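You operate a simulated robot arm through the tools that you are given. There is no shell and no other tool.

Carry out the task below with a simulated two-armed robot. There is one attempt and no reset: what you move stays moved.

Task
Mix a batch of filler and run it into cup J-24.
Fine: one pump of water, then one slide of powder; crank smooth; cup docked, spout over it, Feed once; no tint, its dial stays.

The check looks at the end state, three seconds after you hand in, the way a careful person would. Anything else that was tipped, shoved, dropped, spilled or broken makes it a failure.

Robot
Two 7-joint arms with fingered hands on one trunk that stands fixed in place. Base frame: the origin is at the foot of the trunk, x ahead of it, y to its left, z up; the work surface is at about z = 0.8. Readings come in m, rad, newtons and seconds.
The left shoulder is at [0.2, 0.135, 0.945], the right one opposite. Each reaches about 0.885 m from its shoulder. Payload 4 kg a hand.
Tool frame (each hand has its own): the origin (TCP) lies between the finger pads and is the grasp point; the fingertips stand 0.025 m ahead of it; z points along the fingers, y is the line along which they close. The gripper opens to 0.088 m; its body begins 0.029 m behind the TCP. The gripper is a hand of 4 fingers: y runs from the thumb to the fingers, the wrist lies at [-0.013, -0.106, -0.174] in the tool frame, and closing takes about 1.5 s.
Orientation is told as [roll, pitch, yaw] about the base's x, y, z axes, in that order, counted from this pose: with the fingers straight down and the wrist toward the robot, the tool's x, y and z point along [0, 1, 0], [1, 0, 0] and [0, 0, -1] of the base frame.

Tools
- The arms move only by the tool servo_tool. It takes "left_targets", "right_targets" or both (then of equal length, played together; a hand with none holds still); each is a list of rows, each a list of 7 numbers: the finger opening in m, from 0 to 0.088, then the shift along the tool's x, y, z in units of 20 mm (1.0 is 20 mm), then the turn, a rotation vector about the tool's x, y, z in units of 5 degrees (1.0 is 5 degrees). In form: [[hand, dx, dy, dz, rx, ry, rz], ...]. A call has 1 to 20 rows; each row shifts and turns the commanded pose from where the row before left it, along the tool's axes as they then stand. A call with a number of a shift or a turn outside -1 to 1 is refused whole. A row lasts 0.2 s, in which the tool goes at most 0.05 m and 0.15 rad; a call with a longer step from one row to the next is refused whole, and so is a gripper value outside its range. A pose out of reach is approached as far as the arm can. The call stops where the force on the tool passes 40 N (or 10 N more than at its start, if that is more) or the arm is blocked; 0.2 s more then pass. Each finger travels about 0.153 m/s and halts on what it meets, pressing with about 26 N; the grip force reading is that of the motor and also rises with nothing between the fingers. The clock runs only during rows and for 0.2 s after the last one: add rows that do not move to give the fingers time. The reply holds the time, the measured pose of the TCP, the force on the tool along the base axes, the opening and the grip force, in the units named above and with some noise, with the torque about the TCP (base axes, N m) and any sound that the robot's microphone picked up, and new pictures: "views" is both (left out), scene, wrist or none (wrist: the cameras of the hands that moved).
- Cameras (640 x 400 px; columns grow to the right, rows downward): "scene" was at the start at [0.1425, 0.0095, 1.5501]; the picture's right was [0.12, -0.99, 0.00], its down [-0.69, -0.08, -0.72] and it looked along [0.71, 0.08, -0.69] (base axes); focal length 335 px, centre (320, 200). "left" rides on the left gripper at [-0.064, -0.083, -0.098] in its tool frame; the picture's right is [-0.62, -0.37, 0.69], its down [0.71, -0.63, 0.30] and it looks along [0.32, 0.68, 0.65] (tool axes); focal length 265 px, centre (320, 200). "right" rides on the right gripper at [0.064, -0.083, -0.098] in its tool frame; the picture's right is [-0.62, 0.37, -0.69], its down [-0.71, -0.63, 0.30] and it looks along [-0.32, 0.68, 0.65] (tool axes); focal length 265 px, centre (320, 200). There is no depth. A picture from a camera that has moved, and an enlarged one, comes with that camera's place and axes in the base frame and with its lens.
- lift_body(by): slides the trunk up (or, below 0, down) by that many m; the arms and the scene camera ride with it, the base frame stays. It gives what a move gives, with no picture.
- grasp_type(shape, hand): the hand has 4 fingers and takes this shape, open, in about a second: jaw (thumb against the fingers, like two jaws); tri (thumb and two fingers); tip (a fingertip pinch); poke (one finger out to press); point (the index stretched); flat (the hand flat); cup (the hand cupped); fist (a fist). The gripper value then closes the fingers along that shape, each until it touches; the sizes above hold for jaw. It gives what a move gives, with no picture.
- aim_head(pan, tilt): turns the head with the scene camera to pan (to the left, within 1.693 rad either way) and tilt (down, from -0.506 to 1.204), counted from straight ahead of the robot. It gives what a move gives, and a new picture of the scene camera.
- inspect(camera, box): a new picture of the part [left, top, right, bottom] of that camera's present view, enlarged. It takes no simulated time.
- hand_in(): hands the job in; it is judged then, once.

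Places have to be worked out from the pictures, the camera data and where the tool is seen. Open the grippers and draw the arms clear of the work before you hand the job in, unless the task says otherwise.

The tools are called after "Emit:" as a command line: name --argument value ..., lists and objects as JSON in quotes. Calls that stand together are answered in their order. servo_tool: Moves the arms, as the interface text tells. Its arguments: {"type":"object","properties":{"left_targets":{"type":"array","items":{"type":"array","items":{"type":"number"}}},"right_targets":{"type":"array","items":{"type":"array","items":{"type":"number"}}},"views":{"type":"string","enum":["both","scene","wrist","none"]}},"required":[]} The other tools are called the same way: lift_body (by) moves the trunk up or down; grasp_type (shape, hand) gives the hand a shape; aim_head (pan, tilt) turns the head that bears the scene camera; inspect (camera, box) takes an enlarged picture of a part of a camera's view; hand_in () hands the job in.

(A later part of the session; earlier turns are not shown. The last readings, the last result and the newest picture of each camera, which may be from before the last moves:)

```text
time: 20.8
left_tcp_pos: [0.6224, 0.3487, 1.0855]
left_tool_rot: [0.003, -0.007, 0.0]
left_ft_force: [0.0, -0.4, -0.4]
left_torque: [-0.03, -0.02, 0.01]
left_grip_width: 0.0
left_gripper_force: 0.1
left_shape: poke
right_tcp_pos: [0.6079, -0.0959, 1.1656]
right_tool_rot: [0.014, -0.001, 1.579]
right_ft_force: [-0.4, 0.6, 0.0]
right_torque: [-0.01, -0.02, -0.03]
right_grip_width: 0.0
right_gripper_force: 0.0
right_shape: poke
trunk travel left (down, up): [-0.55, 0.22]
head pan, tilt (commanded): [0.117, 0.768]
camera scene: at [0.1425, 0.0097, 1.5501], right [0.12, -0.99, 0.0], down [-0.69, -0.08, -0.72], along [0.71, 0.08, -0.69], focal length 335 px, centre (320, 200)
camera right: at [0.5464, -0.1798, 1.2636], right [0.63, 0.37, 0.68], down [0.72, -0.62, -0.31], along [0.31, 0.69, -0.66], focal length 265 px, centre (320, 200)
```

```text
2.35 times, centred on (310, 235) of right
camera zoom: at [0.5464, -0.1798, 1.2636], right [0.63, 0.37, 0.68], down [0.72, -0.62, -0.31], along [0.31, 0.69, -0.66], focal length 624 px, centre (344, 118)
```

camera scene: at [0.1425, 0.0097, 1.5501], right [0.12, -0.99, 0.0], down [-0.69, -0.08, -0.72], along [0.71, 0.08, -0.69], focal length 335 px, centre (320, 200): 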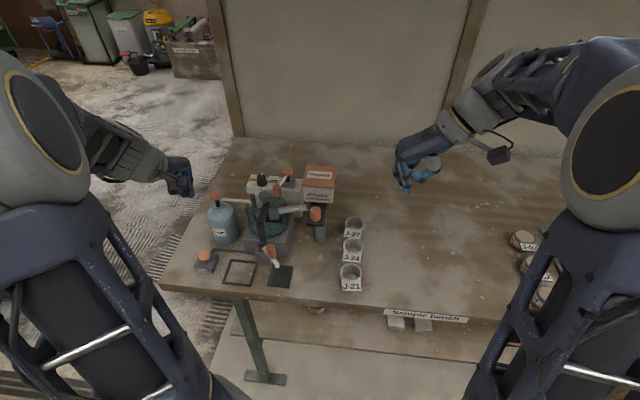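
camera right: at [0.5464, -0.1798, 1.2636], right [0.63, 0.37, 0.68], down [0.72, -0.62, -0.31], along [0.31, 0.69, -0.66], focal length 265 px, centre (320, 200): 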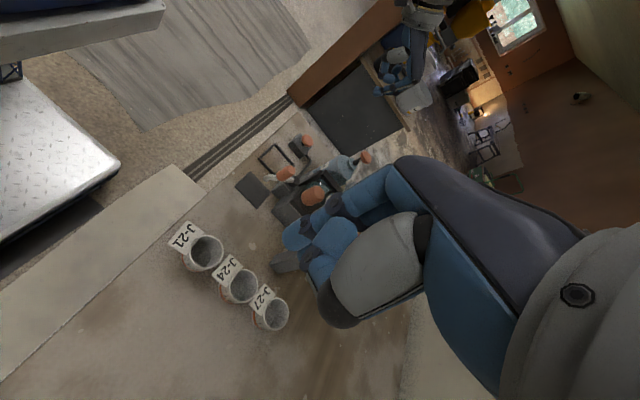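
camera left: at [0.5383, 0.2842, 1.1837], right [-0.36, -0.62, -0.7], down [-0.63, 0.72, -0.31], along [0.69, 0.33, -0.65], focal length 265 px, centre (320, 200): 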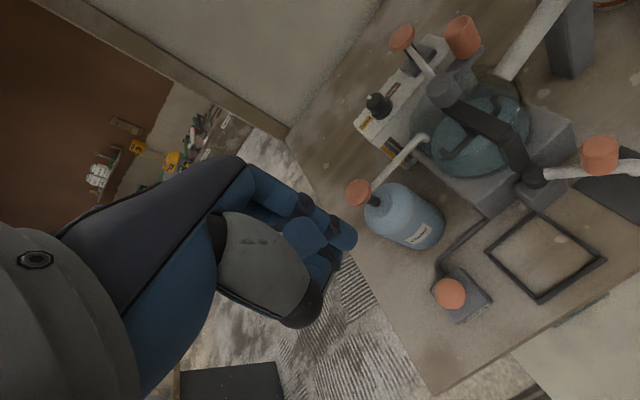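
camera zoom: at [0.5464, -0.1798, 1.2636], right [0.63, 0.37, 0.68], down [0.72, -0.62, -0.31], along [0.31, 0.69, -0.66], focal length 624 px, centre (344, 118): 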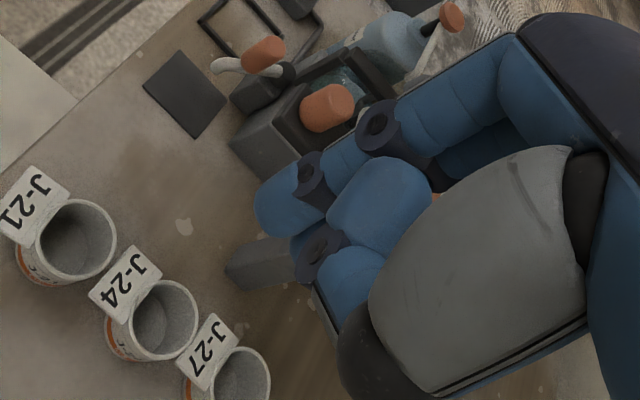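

The slide is unmoved and intact. I bring the left poking finger over toward the powder unit (staying in front of and above it), and shift the right hand further away at the same time.

Emit:
servo_tool --left_targets '[[0.088, 0, 0, -1, 0, 0, 0], [0.088, -0.5, 0, -1, 0, 0, 0], [0.088, -1, 0, -0.5, 0, 0, 0], [0.088, -1, 0, 0, 0, 0, 0], [0.088, -1, 0, 0, 0, 0, 0], [0.088, -1, 0, 0, 0, 0, 0], [0.088, -1, 0, 0, 0, 0, 0], [0.088, -1, 0, 0, 0, 0, 0], [0.088, -1, 0, 0, 0, 0, 0], [0.088, -1, 0, 0, 0, 0, 0], [0.088, -1, 0, 0, 0, 0, 0], [0.088, -1, 0, 0, 0, 0, 0], [0.088, -1, 0, 0, 0, 0, 0], [0.088, -1, 0, 0, 0, 0, 0], [0.088, -0.8, 0, 0, 0, 0, 0]]' --right_targets '[[0.088, 0, -1, 0, 0, 0, 0], [0.088, 0, -1, 0, 0, 0, 0], [0.088, 0, -1, 0, 0, 0, 0], [0.088, 0, -1, 0, 0, 0, 0], [0.088, 0, -1, 0, 0, 0, 0], [0.088, 0, -1, 0, 0, 0, 0], [0.088, 0, 0, 0, 0, 0, 0], [0.088, 0, 0, 0, 0, 0, 0], [0.088, 0, 0, 0, 0, 0, 0], [0.088, 0, 0, 0, 0, 0, 0], [0.088, 0, 0, 0, 0, 0, 0], [0.088, 0, 0, 0, 0, 0, 0], [0.088, 0, 0, 0, 0, 0, 0], [0.088, 0, 0, 0, 0, 0, 0], [0.088, 0, 0, 0, 0, 0, 0]]'

Emit:
inspect --camera "left" --box '[240, 100, 640, 360]'

Emit:
inspect --camera "scene" --box '[280, 150, 360, 245]'

```text
time: 24.0
left_tcp_pos: [0.6213, 0.0828, 1.1344]
left_tool_rot: [0.003, -0.011, -0.002]
left_ft_force: [-0.8, -0.3, 0.4]
left_torque: [-0.01, 0.01, 0.02]
left_grip_width: 0.0
left_gripper_force: 0.1
left_shape: poke
right_tcp_pos: [0.6092, -0.2163, 1.1658]
right_tool_rot: [0.013, 0.0, 1.58]
right_ft_force: [-1.3, 0.5, -0.1]
right_torque: [0.01, -0.02, 0.01]
right_grip_width: 0.0002
right_gripper_force: 0.0
right_shape: poke
trunk travel left (down, up): [-0.55, 0.22]
head pan, tilt (commanded): [0.117, 0.768]
camera scene: at [0.1425, 0.0096, 1.5501], right [0.12, -0.99, 0.0], down [-0.69, -0.08, -0.72], along [0.71, 0.08, -0.69], focal length 335 px, centre (320, 200)
camera right: at [0.5473, -0.3003, 1.2641], right [0.63, 0.37, 0.68], down [0.72, -0.62, -0.31], along [0.31, 0.69, -0.66], focal length 265 px, centre (320, 200)
camera left: at [0.5369, 0.0177, 1.233], right [-0.36, -0.62, -0.7], down [-0.63, 0.72, -0.31], along [0.69, 0.33, -0.65], focal length 265 px, centre (320, 200)
```

scene: 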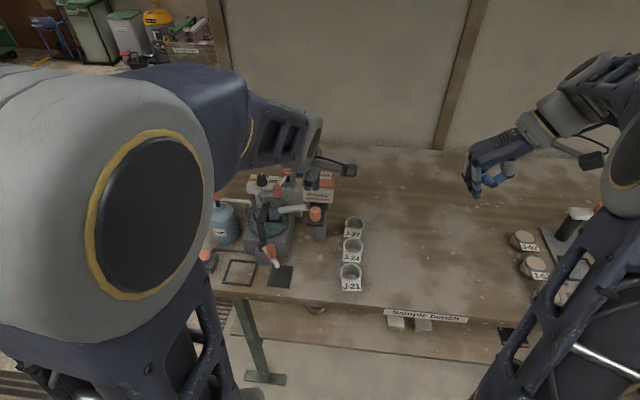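
right: 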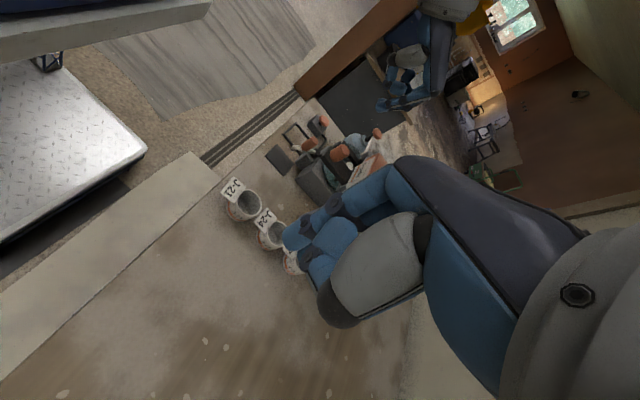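
left: 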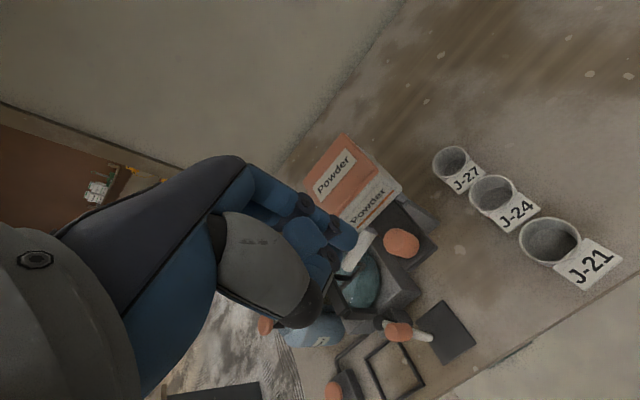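

```text
1.54 times, centred on (440, 230) of left
camera zoom: at [0.5369, 0.0177, 1.233], right [-0.36, -0.62, -0.7], down [-0.63, 0.72, -0.31], along [0.69, 0.33, -0.65], focal length 408 px, centre (135, 154)
```

zoom: 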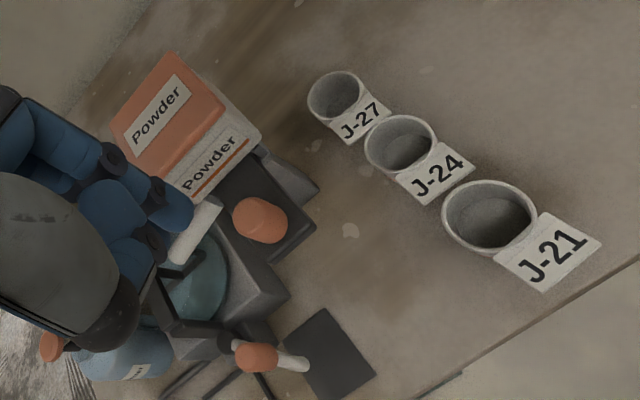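

```text
4.21 times, centred on (320, 198) of scene
camera zoom: at [0.1425, 0.0096, 1.5501], right [0.12, -0.99, 0.0], down [-0.69, -0.08, -0.72], along [0.71, 0.08, -0.69], focal length 1410 px, centre (320, 210)
```

zoom: 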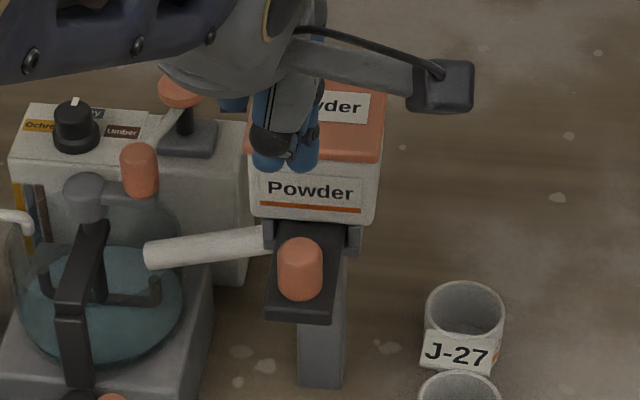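

The knob's axis is at about (0.646, 0.078) with its top at z≈1.033, and the hopper front at x≈0.70. I move the left fingertip over the gap behind the knob (x≈0.678) and lower most of the way.

Emit:
servo_tool --left_targets '[[0.088, -0.1, 1, 0, 0, 0, 0], [0.088, 0, 1, 0, 0, 0, 0], [0.088, 0, 0.25, 0.5, 0, 0, 0], [0.088, 0, 0, 1, 0, 0, 0], [0.088, 0, 0, 1, 0, 0, 0], [0.088, 0, 0, 0.5, 0, 0, 0], [0.088, 0, 0, 0, 0, 0, 0]]'

Emit:
inspect --camera "left" --box '[260, 140, 500, 320]'

Emit:
inspect --camera "scene" --box '[280, 150, 360, 245]'

```text
time: 25.6
left_tcp_pos: [0.6659, 0.0801, 1.0745]
left_tool_rot: [0.004, -0.01, -0.002]
left_ft_force: [-0.2, -1.0, 0.1]
left_torque: [-0.01, 0.02, -0.02]
left_grip_width: 0.0
left_gripper_force: 0.1
left_shape: poke
right_tcp_pos: [0.609, -0.2161, 1.1658]
right_tool_rot: [0.012, 0.0, 1.58]
right_ft_force: [-0.2, 0.1, 0.2]
right_torque: [-0.02, 0.0, 0.01]
right_grip_width: 0.0
right_gripper_force: 0.0
right_shape: poke
trunk travel left (down, up): [-0.55, 0.22]
head pan, tilt (commanded): [0.117, 0.768]
camera scene: at [0.1425, 0.0095, 1.5501], right [0.12, -0.99, 0.0], down [-0.69, -0.08, -0.72], along [0.71, 0.08, -0.69], focal length 335 px, centre (320, 200)
camera left: at [0.5828, 0.0161, 1.173], right [-0.36, -0.62, -0.7], down [-0.63, 0.72, -0.31], along [0.69, 0.33, -0.65], focal length 265 px, centre (320, 200)
```

scene: 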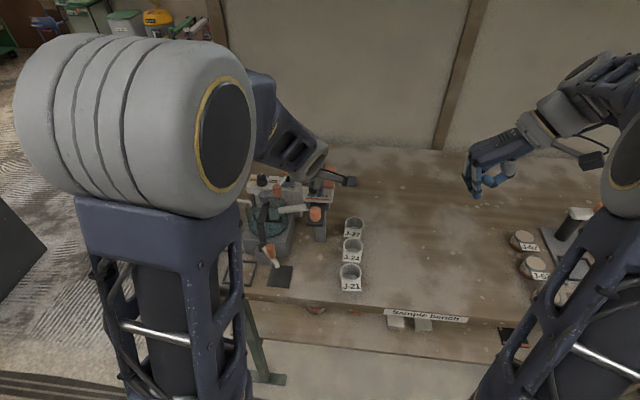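
left: 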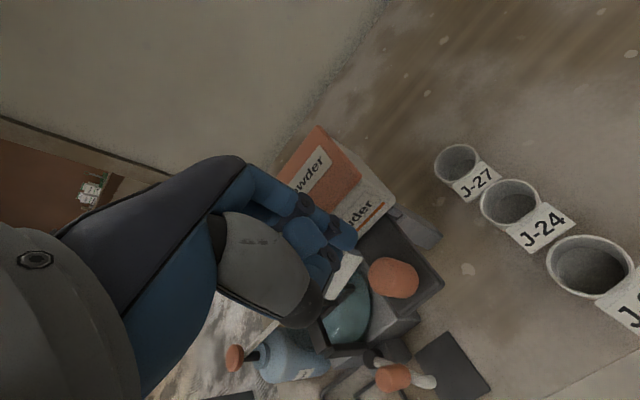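

```text
2.22 times, centred on (380, 230) of left
camera zoom: at [0.5828, 0.0161, 1.173], right [-0.36, -0.62, -0.7], down [-0.63, 0.72, -0.31], along [0.69, 0.33, -0.65], focal length 590 px, centre (187, 133)
```

zoom: 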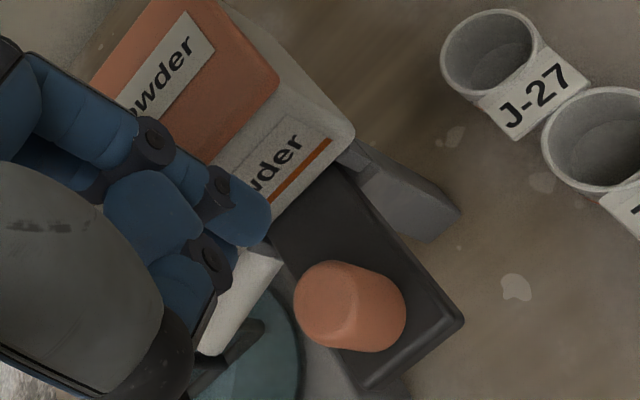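

```text
4.21 times, centred on (320, 198) of scene
camera zoom: at [0.1425, 0.0095, 1.5501], right [0.12, -0.99, 0.0], down [-0.69, -0.08, -0.72], along [0.71, 0.08, -0.69], focal length 1410 px, centre (320, 210)
```

zoom: 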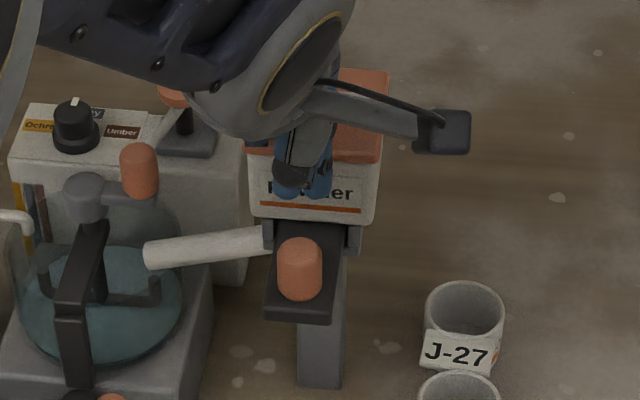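

The poking fingertip is at about (0.678, 0.0725), a bit right of the knob, and a curled finger hangs to its left. I shift 10 mm left so the curled finger passes beside the knob, and lower 20 mm behind the knob.

Emit:
servo_tool --left_targets '[[0.088, 0.5, 0, 0, 0, 0, 0], [0.088, 0, 0, 0.5, 0, 0, 0], [0.088, 0, 0, 0.5, 0, 0, 0], [0.088, 0, 0, 0.2, 0, 0, 0], [0.088, 0, 0, 0, 0, 0, 0]]'

Emit:
inspect --camera "left" --box '[260, 140, 500, 320]'

Emit:
inspect --camera "scene" --box '[280, 150, 360, 245]'

```text
time: 26.8
left_tcp_pos: [0.6683, 0.0913, 1.0493]
left_tool_rot: [0.004, -0.01, -0.001]
left_ft_force: [-0.3, -0.6, 0.9]
left_torque: [0.0, 0.0, -0.01]
left_grip_width: 0.0
left_gripper_force: 0.0
left_shape: poke
right_tcp_pos: [0.6095, -0.2174, 1.1654]
right_tool_rot: [0.013, -0.001, 1.579]
right_ft_force: [0.1, -0.9, -0.2]
right_torque: [-0.02, 0.01, -0.01]
right_grip_width: 0.0
right_gripper_force: 0.1
right_shape: poke
trunk travel left (down, up): [-0.55, 0.22]
head pan, tilt (commanded): [0.117, 0.768]
camera scene: at [0.1425, 0.0095, 1.5501], right [0.12, -0.99, 0.0], down [-0.69, -0.08, -0.72], along [0.71, 0.08, -0.69], focal length 335 px, centre (320, 200)
camera left: at [0.5837, 0.0263, 1.149], right [-0.36, -0.62, -0.7], down [-0.63, 0.72, -0.31], along [0.69, 0.33, -0.65], focal length 265 px, centre (320, 200)
```

scene: 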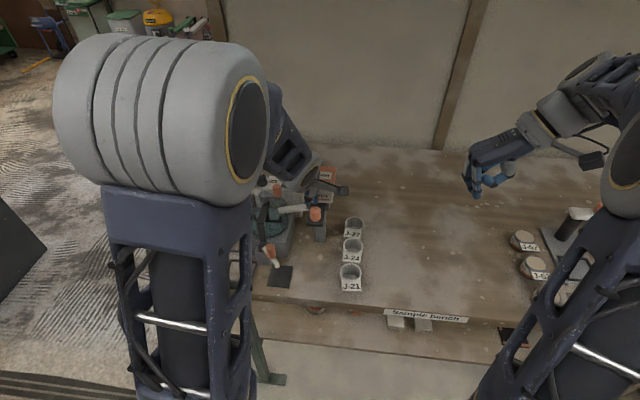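
left: 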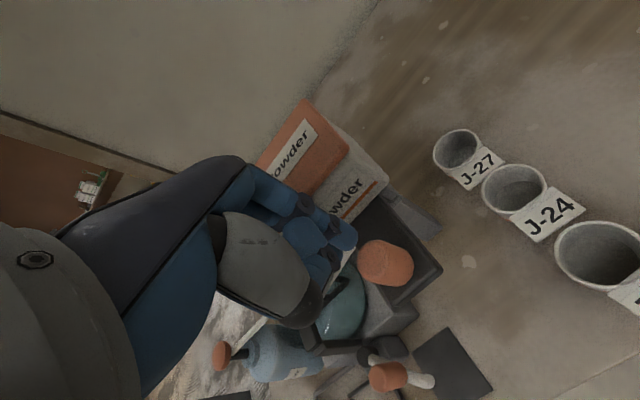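

```text
2.22 times, centred on (380, 230) of left
camera zoom: at [0.5837, 0.0263, 1.149], right [-0.36, -0.62, -0.7], down [-0.63, 0.72, -0.31], along [0.69, 0.33, -0.65], focal length 590 px, centre (187, 133)
```

zoom: 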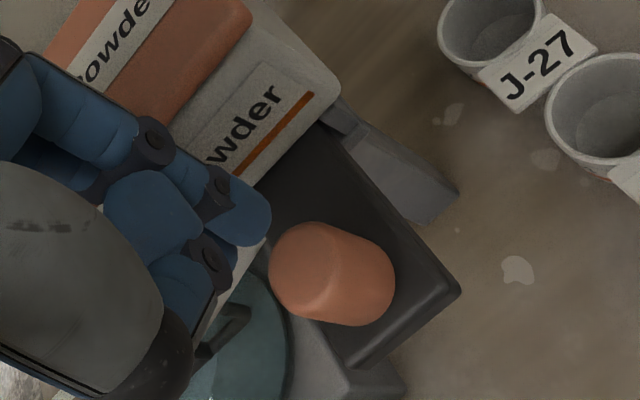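

```text
4.21 times, centred on (320, 198) of scene
camera zoom: at [0.1425, 0.0095, 1.5501], right [0.12, -0.99, 0.0], down [-0.69, -0.08, -0.72], along [0.71, 0.08, -0.69], focal length 1410 px, centre (320, 210)
```

zoom: 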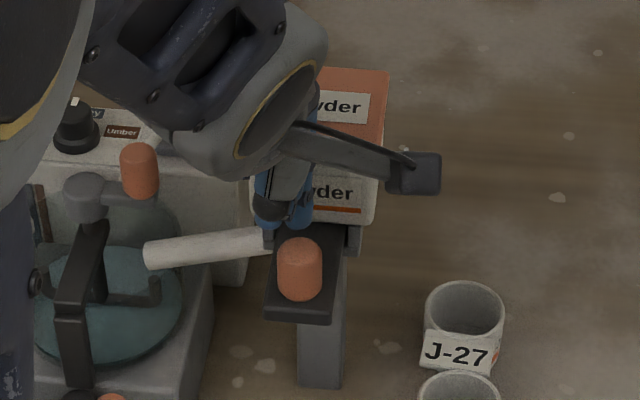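

The fingertip is behind the knob at about (0.680, 0.085, 1.018). Now I pull it straight toward the robot in small steps to draw the slide.

Emit:
servo_tool --left_targets '[[0.088, 0, -0.4, 0, 0, 0, 0], [0.088, 0, -0.4, 0, 0, 0, 0], [0.088, 0, -0.3, 0, 0, 0, 0], [0.088, 0, -0.3, 0, 0, 0, 0], [0.088, 0, -0.3, 0, 0, 0, 0]]'

Emit:
inspect --camera "left" --box '[260, 140, 500, 320]'

Emit:
inspect --camera "scene" --box '[280, 150, 360, 245]'

```text
time: 28.0
left_tcp_pos: [0.6332, 0.0905, 1.0502]
left_tool_rot: [0.005, -0.008, -0.003]
left_ft_force: [-0.1, 0.1, 0.1]
left_torque: [-0.01, 0.02, 0.0]
left_grip_width: 0.0001
left_gripper_force: 0.0
left_shape: poke
right_tcp_pos: [0.6087, -0.2177, 1.1655]
right_tool_rot: [0.014, 0.0, 1.579]
right_ft_force: [-0.2, 0.3, -0.5]
right_torque: [0.01, -0.01, -0.01]
right_grip_width: 0.0
right_gripper_force: 0.0
right_shape: poke
trunk travel left (down, up): [-0.55, 0.22]
head pan, tilt (commanded): [0.117, 0.768]
camera scene: at [0.1426, 0.0095, 1.5501], right [0.12, -0.99, 0.0], down [-0.69, -0.08, -0.72], along [0.71, 0.08, -0.69], focal length 335 px, centre (320, 200)
camera left: at [0.5492, 0.0263, 1.149], right [-0.36, -0.62, -0.7], down [-0.63, 0.72, -0.31], along [0.69, 0.33, -0.65], focal length 265 px, centre (320, 200)
```

scene: 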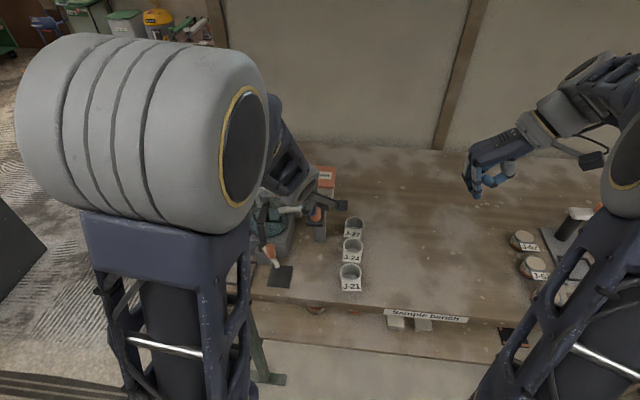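
left: 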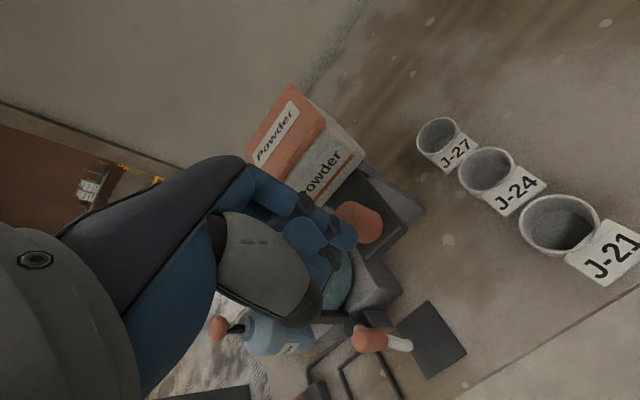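

```text
2.22 times, centred on (380, 230) of left
camera zoom: at [0.5492, 0.0263, 1.149], right [-0.36, -0.62, -0.7], down [-0.63, 0.72, -0.31], along [0.69, 0.33, -0.65], focal length 590 px, centre (187, 133)
```

zoom: 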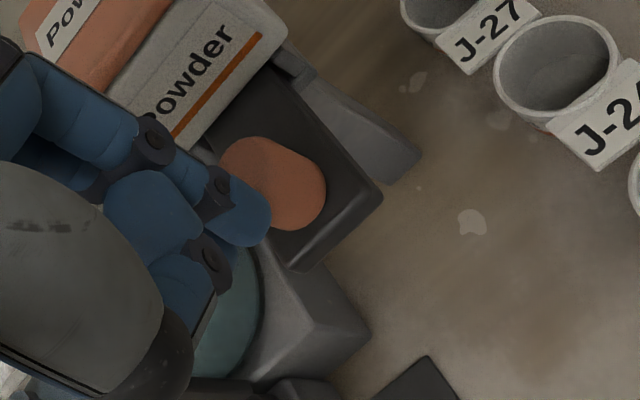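

```text
4.21 times, centred on (320, 198) of scene
camera zoom: at [0.1426, 0.0095, 1.5501], right [0.12, -0.99, 0.0], down [-0.69, -0.08, -0.72], along [0.71, 0.08, -0.69], focal length 1410 px, centre (320, 210)
```

zoom: 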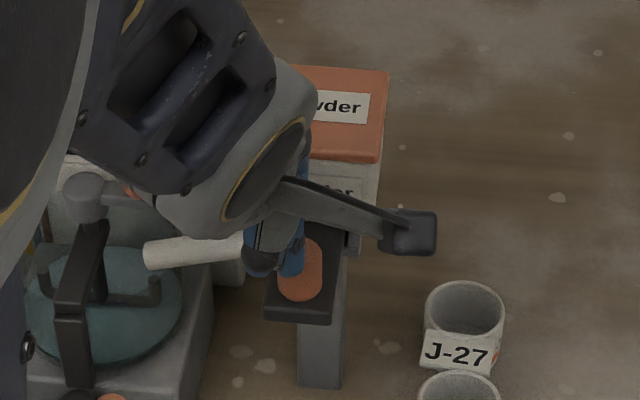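

The finger slid over the knob without touching: recomputing with both views, the plate top is at z≈0.99 and the knob (about 0.657, 0.080) tops out near z≈1.014. I go back over, behind it, and lower about 14 mm deeper than before.

Emit:
servo_tool --left_targets '[[0.088, 0, 0, -1, 0, 0, 0], [0.088, 0, 1, 0, 0, 0, 0], [0.088, 0, 1, 0, 0, 0, 0], [0.088, -0.1, 0.15, 0.4, 0, 0, 0], [0.088, 0, 0, 0.5, 0, 0, 0], [0.088, 0, 0, 0.4, 0, 0, 0], [0.088, 0, 0, 0.4, 0, 0, 0], [0.088, 0, 0, 0, 0, 0, 0]]'

Emit:
inspect --camera "left" --box '[260, 140, 500, 320]'

Emit:
inspect --camera "scene" --box '[280, 150, 360, 245]'

```text
time: 29.6
left_tcp_pos: [0.6793, 0.0874, 1.0489]
left_tool_rot: [0.0, -0.029, -0.002]
left_ft_force: [-14.4, 0.6, 15.5]
left_torque: [0.13, -0.35, 0.08]
left_grip_width: 0.0
left_gripper_force: 0.0
left_shape: poke
right_tcp_pos: [0.6083, -0.2175, 1.166]
right_tool_rot: [0.012, 0.001, 1.581]
right_ft_force: [-0.5, 0.0, 0.8]
right_torque: [-0.01, -0.01, -0.01]
right_grip_width: 0.0002
right_gripper_force: 0.1
right_shape: poke
trunk travel left (down, up): [-0.55, 0.22]
head pan, tilt (commanded): [0.117, 0.768]
stopped in row 7 (left hand): the force on the tool passed its limit at 46 N (the readings are from after the stop); the commanded pose is now the measured one
camera scene: at [0.1413, 0.0094, 1.5502], right [0.12, -0.99, 0.0], down [-0.69, -0.08, -0.72], along [0.72, 0.08, -0.69], focal length 335 px, centre (320, 200)
camera left: at [0.5934, 0.024, 1.1466], right [-0.35, -0.62, -0.7], down [-0.62, 0.72, -0.32], along [0.7, 0.32, -0.63], focal length 265 px, centre (320, 200)
```

scene: 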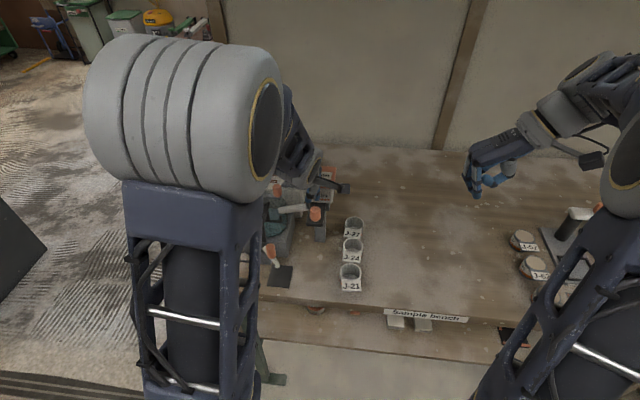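
left: 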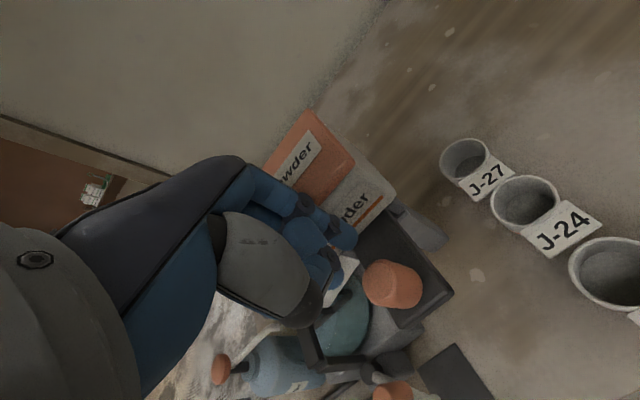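

```text
2.22 times, centred on (380, 230) of left
camera zoom: at [0.5934, 0.024, 1.1466], right [-0.35, -0.62, -0.7], down [-0.62, 0.72, -0.32], along [0.7, 0.32, -0.63], focal length 590 px, centre (187, 133)
```

zoom: 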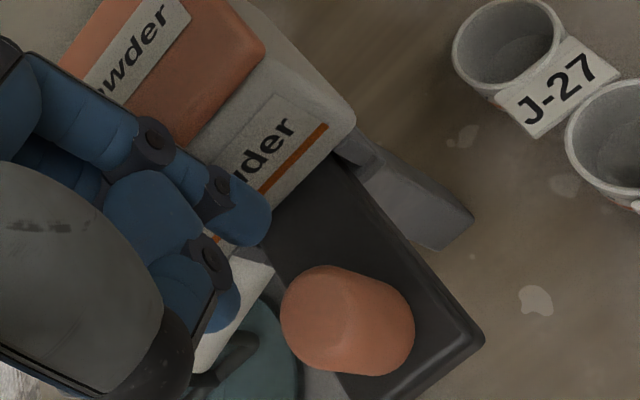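

```text
4.21 times, centred on (320, 198) of scene
camera zoom: at [0.1413, 0.0094, 1.5502], right [0.12, -0.99, 0.0], down [-0.69, -0.08, -0.72], along [0.72, 0.08, -0.69], focal length 1410 px, centre (320, 210)
```

zoom: 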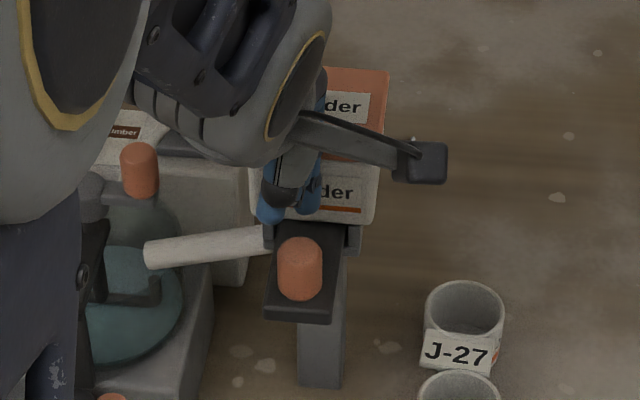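

The finger caught on the hopper front or lid. I raise, come back 10 mm toward the robot, and lower again in the gap.

Emit:
servo_tool --left_targets '[[0.088, 0, 0, -0.7, 0, 0, 0], [0.088, 0.1, -0.5, 0, 0, 0, 0], [0.088, 0, 0, 0.4, 0, 0, 0], [0.088, 0, 0, 0.3, 0, 0, 0], [0.088, 0, 0, 0.3, 0, 0, 0], [0.088, 0, 0, 0.2, 0, 0, 0], [0.088, 0, 0, 0, 0, 0, 0]]'

Emit:
inspect --camera "left" --box '[260, 140, 500, 320]'

Emit:
inspect --camera "scene" --box '[280, 150, 360, 245]'

```text
time: 31.1
left_tcp_pos: [0.6687, 0.0905, 1.0362]
left_tool_rot: [0.0, -0.021, -0.002]
left_ft_force: [-9.4, -0.1, -0.7]
left_torque: [0.01, -0.22, 0.03]
left_grip_width: 0.0
left_gripper_force: 0.1
left_shape: poke
right_tcp_pos: [0.6097, -0.2171, 1.1657]
right_tool_rot: [0.013, 0.0, 1.579]
right_ft_force: [-0.6, 0.0, 0.6]
right_torque: [-0.03, -0.02, -0.02]
right_grip_width: 0.0
right_gripper_force: 0.1
right_shape: poke
trunk travel left (down, up): [-0.55, 0.22]
head pan, tilt (commanded): [0.117, 0.768]
camera scene: at [0.142, 0.0095, 1.55], right [0.12, -0.99, 0.0], down [-0.69, -0.08, -0.72], along [0.72, 0.08, -0.69], focal length 335 px, centre (320, 200)
camera left: at [0.5837, 0.0261, 1.134], right [-0.35, -0.62, -0.7], down [-0.62, 0.72, -0.32], along [0.7, 0.32, -0.64], focal length 265 px, centre (320, 200)
```

scene: 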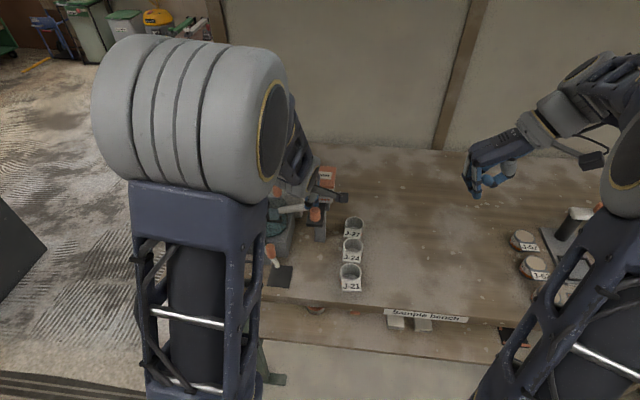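
left: 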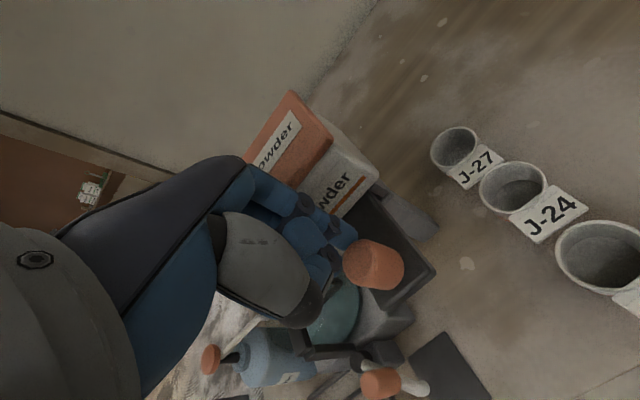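

```text
2.22 times, centred on (380, 230) of left
camera zoom: at [0.5837, 0.0261, 1.134], right [-0.35, -0.62, -0.7], down [-0.62, 0.72, -0.32], along [0.7, 0.32, -0.64], focal length 590 px, centre (187, 133)
```

zoom: 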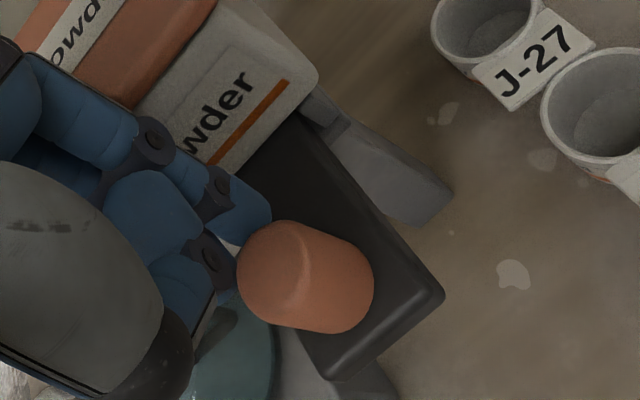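

```text
4.21 times, centred on (320, 198) of scene
camera zoom: at [0.142, 0.0095, 1.55], right [0.12, -0.99, 0.0], down [-0.69, -0.08, -0.72], along [0.72, 0.08, -0.69], focal length 1410 px, centre (320, 210)
```

zoom: 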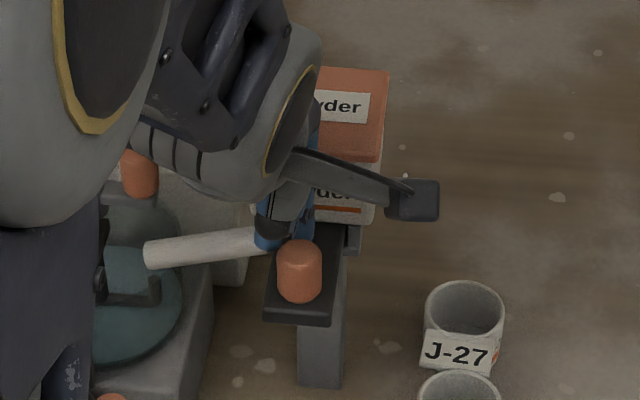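

The fingertip is now behind the knob, partly hidden by it, at TCP z 1.036. I pull toward the robot in small steps.

Emit:
servo_tool --left_targets '[[0.088, 0, -0.3, 0, 0, 0, 0], [0.088, 0, -0.3, 0, 0, 0, 0], [0.088, 0, -0.3, 0, 0, 0, 0], [0.088, 0, -0.3, 0, 0, 0, 0]]'

Emit:
inspect --camera "left" --box '[260, 140, 500, 320]'

Emit:
inspect --camera "scene" --box '[280, 150, 360, 245]'

```text
time: 32.1
left_tcp_pos: [0.6464, 0.0896, 1.0372]
left_tool_rot: [0.0, -0.027, -0.002]
left_ft_force: [-0.3, 0.6, 0.6]
left_torque: [0.01, -0.03, 0.01]
left_grip_width: 0.0001
left_gripper_force: 0.1
left_shape: poke
right_tcp_pos: [0.6092, -0.2167, 1.1656]
right_tool_rot: [0.014, -0.001, 1.581]
right_ft_force: [-0.3, 1.0, -0.5]
right_torque: [0.03, -0.03, -0.01]
right_grip_width: 0.0
right_gripper_force: 0.1
right_shape: poke
trunk travel left (down, up): [-0.55, 0.22]
head pan, tilt (commanded): [0.117, 0.768]
camera scene: at [0.1426, 0.0095, 1.5501], right [0.12, -0.99, 0.0], down [-0.69, -0.08, -0.72], along [0.71, 0.08, -0.69], focal length 335 px, centre (320, 200)
camera left: at [0.5607, 0.0259, 1.1345], right [-0.35, -0.62, -0.7], down [-0.62, 0.72, -0.32], along [0.7, 0.32, -0.64], focal length 265 px, centre (320, 200)
```

scene: 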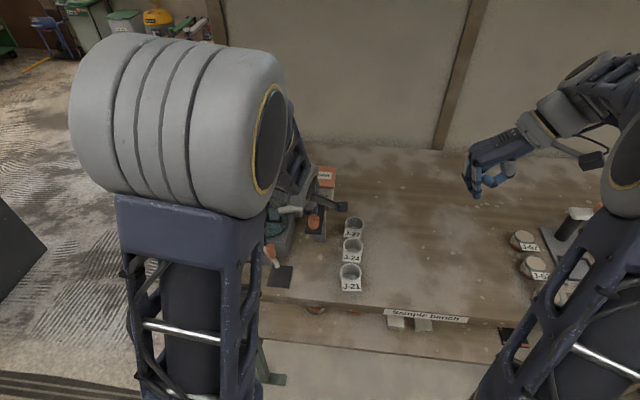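
left: 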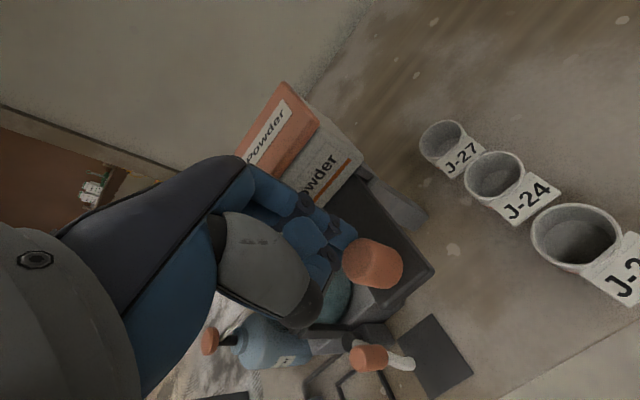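

```text
2.22 times, centred on (380, 230) of left
camera zoom: at [0.5607, 0.0259, 1.1345], right [-0.35, -0.62, -0.7], down [-0.62, 0.72, -0.32], along [0.7, 0.32, -0.64], focal length 590 px, centre (187, 133)
```

zoom: 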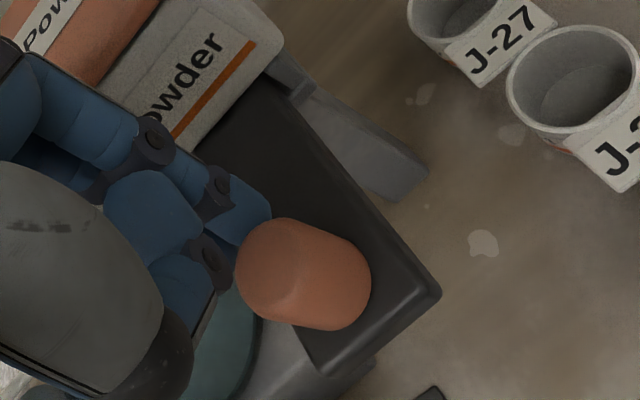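

```text
4.21 times, centred on (320, 198) of scene
camera zoom: at [0.1426, 0.0095, 1.5501], right [0.12, -0.99, 0.0], down [-0.69, -0.08, -0.72], along [0.71, 0.08, -0.69], focal length 1410 px, centre (320, 210)
```

zoom: 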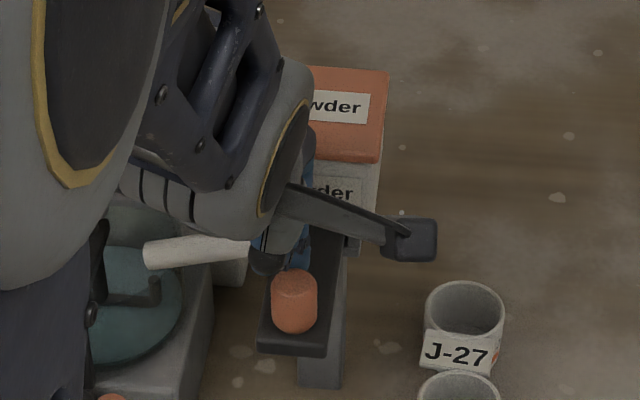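

The slide is drawing out with the finger behind the knob. I keep pulling to its end stop.

Emit:
servo_tool --left_targets '[[0.088, 0, -0.3, 0, 0, 0, 0], [0.088, 0, -0.3, 0, 0, 0, 0], [0.088, 0, -0.3, 0, 0, 0, 0], [0.088, 0, -0.3, 0, 0, 0, 0], [0.088, 0, -0.3, 0, 0, 0, 0]]'

Emit:
inspect --camera "left" --box '[260, 140, 500, 320]'

Emit:
inspect --camera "scene" --box '[280, 150, 360, 245]'

```text
time: 33.4
left_tcp_pos: [0.6203, 0.091, 1.0381]
left_tool_rot: [-0.002, -0.036, 0.001]
left_ft_force: [29.0, 5.7, 2.8]
left_torque: [0.15, -0.6, 0.3]
left_grip_width: 0.0
left_gripper_force: 0.0
left_shape: poke
right_tcp_pos: [0.6108, -0.2178, 1.1654]
right_tool_rot: [0.014, 0.0, 1.58]
right_ft_force: [0.4, -0.1, -0.7]
right_torque: [-0.02, -0.03, 0.03]
right_grip_width: 0.0
right_gripper_force: 0.0
right_shape: poke
trunk travel left (down, up): [-0.55, 0.22]
head pan, tilt (commanded): [0.117, 0.768]
camera scene: at [0.1438, 0.0098, 1.5501], right [0.12, -0.99, 0.0], down [-0.69, -0.08, -0.72], along [0.71, 0.08, -0.69], focal length 335 px, centre (320, 200)
camera left: at [0.5337, 0.0272, 1.1347], right [-0.34, -0.62, -0.7], down [-0.62, 0.71, -0.33], along [0.71, 0.32, -0.63], focal length 265 px, centre (320, 200)
```

scene: 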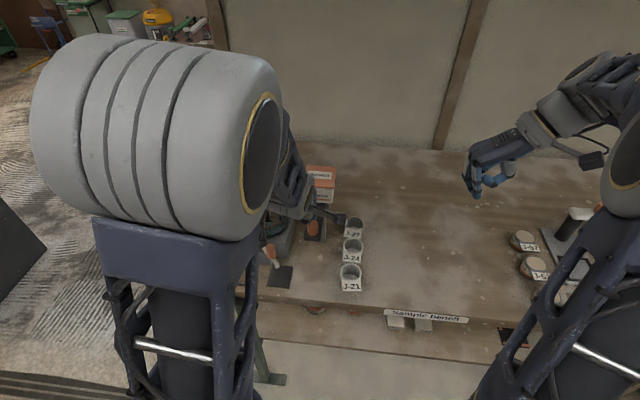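
left: 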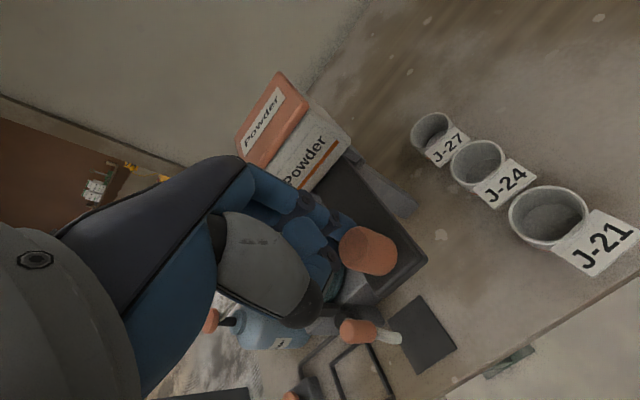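

```text
2.22 times, centred on (380, 230) of left
camera zoom: at [0.5337, 0.0272, 1.1347], right [-0.34, -0.62, -0.7], down [-0.62, 0.71, -0.33], along [0.71, 0.32, -0.63], focal length 590 px, centre (187, 133)
```

zoom: 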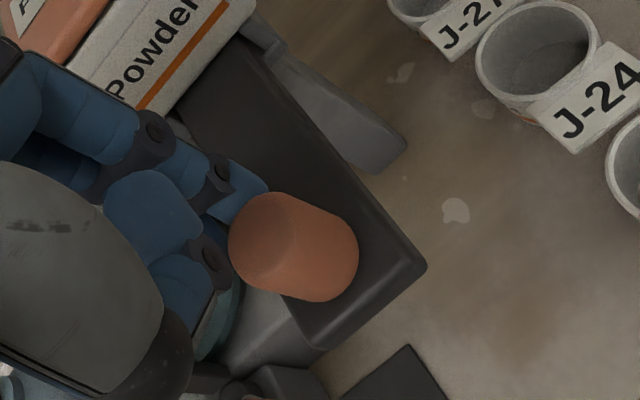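

```text
4.21 times, centred on (320, 198) of scene
camera zoom: at [0.1438, 0.0098, 1.5501], right [0.12, -0.99, 0.0], down [-0.69, -0.08, -0.72], along [0.71, 0.08, -0.69], focal length 1410 px, centre (320, 210)
```

zoom: 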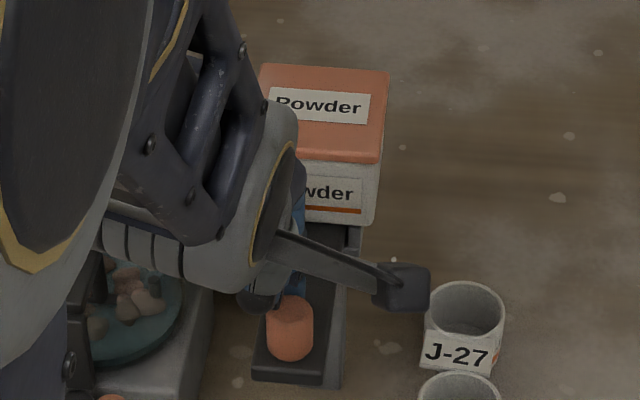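

Powder lumps have dropped into the bowl and the slide is at its end stop (29 N). I ease the finger forward a little to release it and see whether the slide springs back by itself.

Emit:
servo_tool --left_targets '[[0.088, 0, 0.5, 0, 0, 0, 0], [0.088, 0, 0.5, 0, 0, 0, 0]]' --views "none"

Emit:
inspect --camera "left" --box '[260, 140, 500, 320]'

Emit:
inspect --camera "scene" --box '[280, 150, 360, 245]'

```text
time: 34.0
left_tcp_pos: [0.6342, 0.0905, 1.0355]
left_tool_rot: [0.001, -0.021, -0.004]
left_ft_force: [0.2, -0.1, -0.2]
left_torque: [0.03, 0.02, 0.0]
left_grip_width: 0.0001
left_gripper_force: 0.1
left_shape: poke
right_tcp_pos: [0.6087, -0.2177, 1.165]
right_tool_rot: [0.015, 0.001, 1.578]
right_ft_force: [-1.1, 0.6, 0.6]
right_torque: [-0.01, -0.03, 0.02]
right_grip_width: 0.0
right_gripper_force: 0.0
right_shape: poke
trunk travel left (down, up): [-0.55, 0.22]
head pan, tilt (commanded): [0.117, 0.768]
```

```text
2.22 times, centred on (380, 230) of left
camera zoom: at [0.5492, 0.0258, 1.133], right [-0.36, -0.62, -0.7], down [-0.62, 0.72, -0.32], along [0.7, 0.32, -0.64], focal length 590 px, centre (187, 133)
```

zoom: 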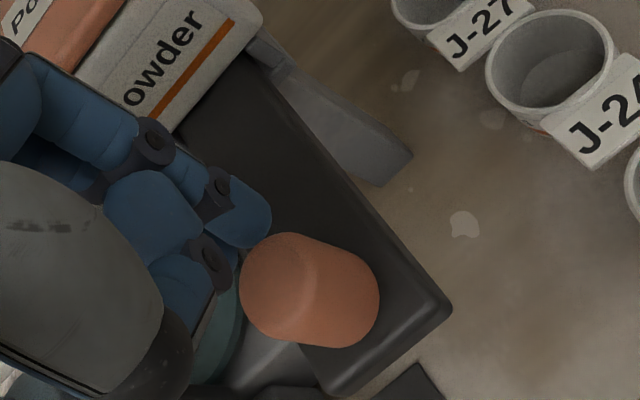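

```text
4.21 times, centred on (320, 198) of scene
camera zoom: at [0.1422, 0.0094, 1.5501], right [0.12, -0.99, 0.0], down [-0.69, -0.08, -0.72], along [0.71, 0.08, -0.69], focal length 1410 px, centre (320, 210)
```

zoom: 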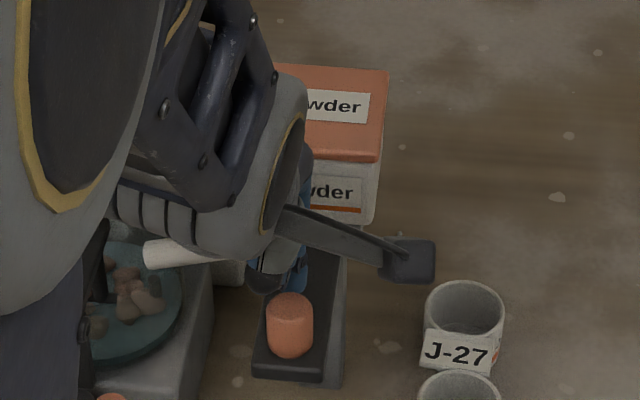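

The slide stays nearly out but may be creeping back. I lift the finger clear above the knob and watch whether it returns on its own.

Emit:
servo_tool --left_targets '[[0.088, 0, 0.2, -0.5, 0, 0, 0], [0.088, 0, 0, -1, 0, 0, 0], [0.088, 0, 0, -1, 0, 0, 0], [0.088, 0, 0, -1, 0, 0, 0], [0.088, 0, 0, 0, 0, 0, 0]]' --views "scene"

Emit:
inspect --camera "scene" --box '[280, 150, 360, 245]'

Emit:
inspect --camera "left" --box '[260, 140, 500, 320]'

```text
time: 35.1
left_tcp_pos: [0.6384, 0.0899, 1.1055]
left_tool_rot: [0.001, -0.027, -0.002]
left_ft_force: [1.1, 0.0, -0.8]
left_torque: [0.0, -0.01, -0.02]
left_grip_width: 0.0
left_gripper_force: 0.0
left_shape: poke
right_tcp_pos: [0.6084, -0.2163, 1.1658]
right_tool_rot: [0.014, 0.001, 1.58]
right_ft_force: [0.3, 0.2, 1.0]
right_torque: [0.01, 0.01, 0.0]
right_grip_width: 0.0001
right_gripper_force: 0.1
right_shape: poke
trunk travel left (down, up): [-0.55, 0.22]
head pan, tilt (commanded): [0.117, 0.768]
camera scene: at [0.1426, 0.0095, 1.5501], right [0.12, -0.99, 0.0], down [-0.69, -0.08, -0.72], along [0.71, 0.08, -0.69], focal length 335 px, centre (320, 200)
```

scene: 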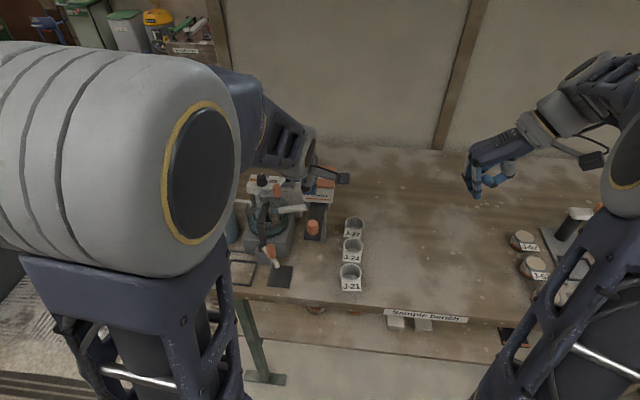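

```text
4.21 times, centred on (320, 198) of scene
camera zoom: at [0.1426, 0.0095, 1.5501], right [0.12, -0.99, 0.0], down [-0.69, -0.08, -0.72], along [0.71, 0.08, -0.69], focal length 1410 px, centre (320, 210)
```

zoom: 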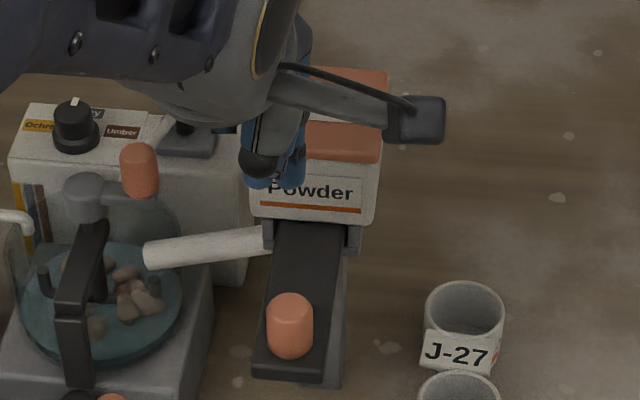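

```text
2.22 times, centred on (380, 230) of left
camera zoom: at [0.5531, 0.0265, 1.2037], right [-0.35, -0.62, -0.7], down [-0.62, 0.72, -0.32], along [0.7, 0.32, -0.64], focal length 590 px, centre (187, 133)
```

zoom: 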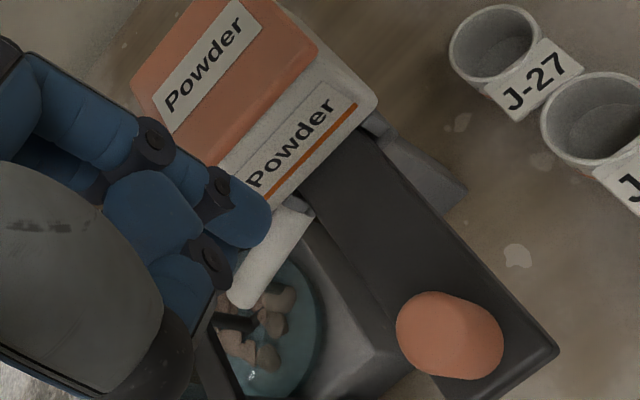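

The slide stays out on its own, with powder lumps in the water. I'll close it again as part of the one slide: first I bring the finger in front of the knob (now near x≈0.621) and low.

Emit:
servo_tool --left_targets '[[0.088, -0.2, -1, 0, 0, 0, 0], [0.088, 0, -1, 0, 0, 0, 0], [0.088, 0, -1, 0, 0, 0, 0], [0.088, 0, 0, 1, 0, 0, 0], [0.088, 0, 0, 1, 0, 0, 0], [0.088, 0, 0, 1, 0, 0, 0], [0.088, 0, 0, 0.4, 0, 0, 0], [0.088, 0, 0, 0, 0, 0, 0]]'

Emit:
inspect --camera "left" --box '[260, 140, 500, 320]'

Emit:
inspect --camera "scene" --box '[280, 170, 360, 265]'

```text
time: 37.0
left_tcp_pos: [0.5806, 0.0879, 1.0465]
left_tool_rot: [-0.001, -0.027, -0.002]
left_ft_force: [-0.6, -0.6, 0.3]
left_torque: [-0.01, 0.0, 0.0]
left_grip_width: 0.0001
left_gripper_force: 0.1
left_shape: poke
left hand out of reach, approached as far as the arm can: row 6
right_tcp_pos: [0.6086, -0.2164, 1.1654]
right_tool_rot: [0.014, -0.001, 1.58]
right_ft_force: [0.0, -0.3, 0.0]
right_torque: [0.0, -0.01, -0.01]
right_grip_width: 0.0
right_gripper_force: 0.0
right_shape: poke
trunk travel left (down, up): [-0.55, 0.22]
head pan, tilt (commanded): [0.117, 0.768]
camera scene: at [0.1425, 0.0095, 1.5501], right [0.12, -0.99, 0.0], down [-0.69, -0.08, -0.72], along [0.71, 0.08, -0.69], focal length 335 px, centre (320, 200)
camera left: at [0.4949, 0.0238, 1.1432], right [-0.35, -0.62, -0.7], down [-0.62, 0.72, -0.32], along [0.7, 0.32, -0.64], focal length 265 px, centre (320, 200)
```

scene: 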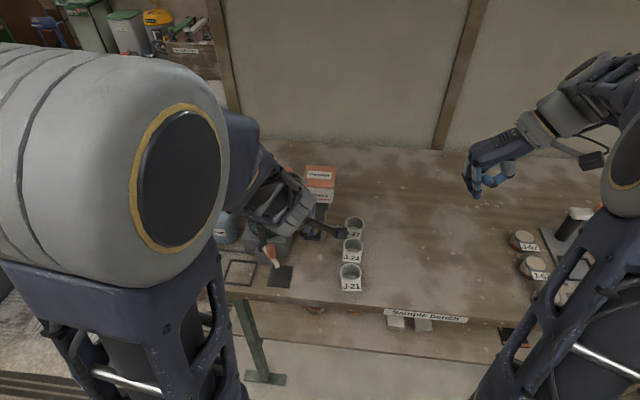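
left: 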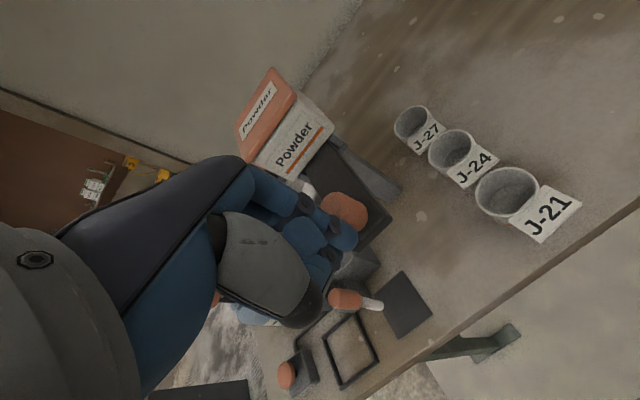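

```text
2.22 times, centred on (380, 230) of left
camera zoom: at [0.4949, 0.0238, 1.1432], right [-0.35, -0.62, -0.7], down [-0.62, 0.72, -0.32], along [0.7, 0.32, -0.64], focal length 590 px, centre (187, 133)
```

zoom: 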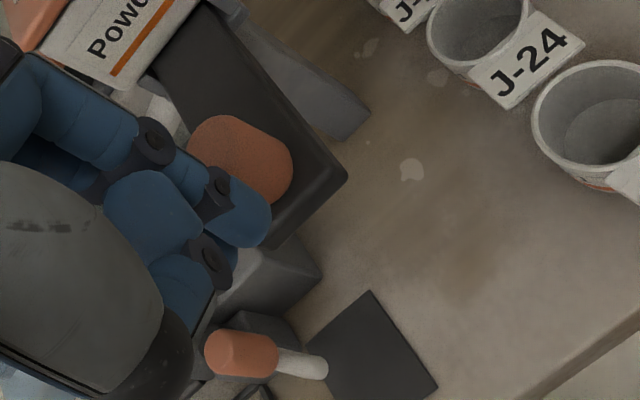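

```text
4.21 times, centred on (320, 218) of scene
camera zoom: at [0.1425, 0.0095, 1.5501], right [0.12, -0.99, 0.0], down [-0.69, -0.08, -0.72], along [0.71, 0.08, -0.69], focal length 1410 px, centre (320, 126)
```

zoom: 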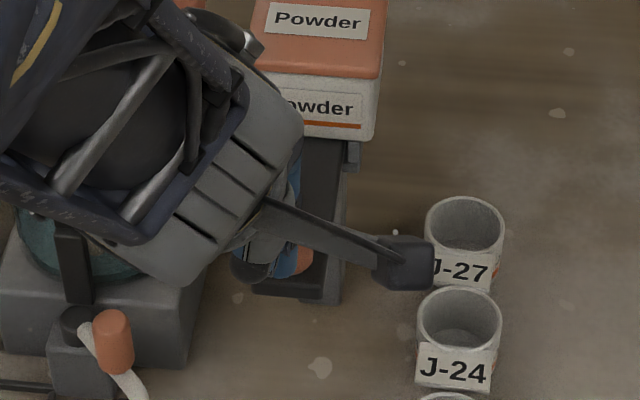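

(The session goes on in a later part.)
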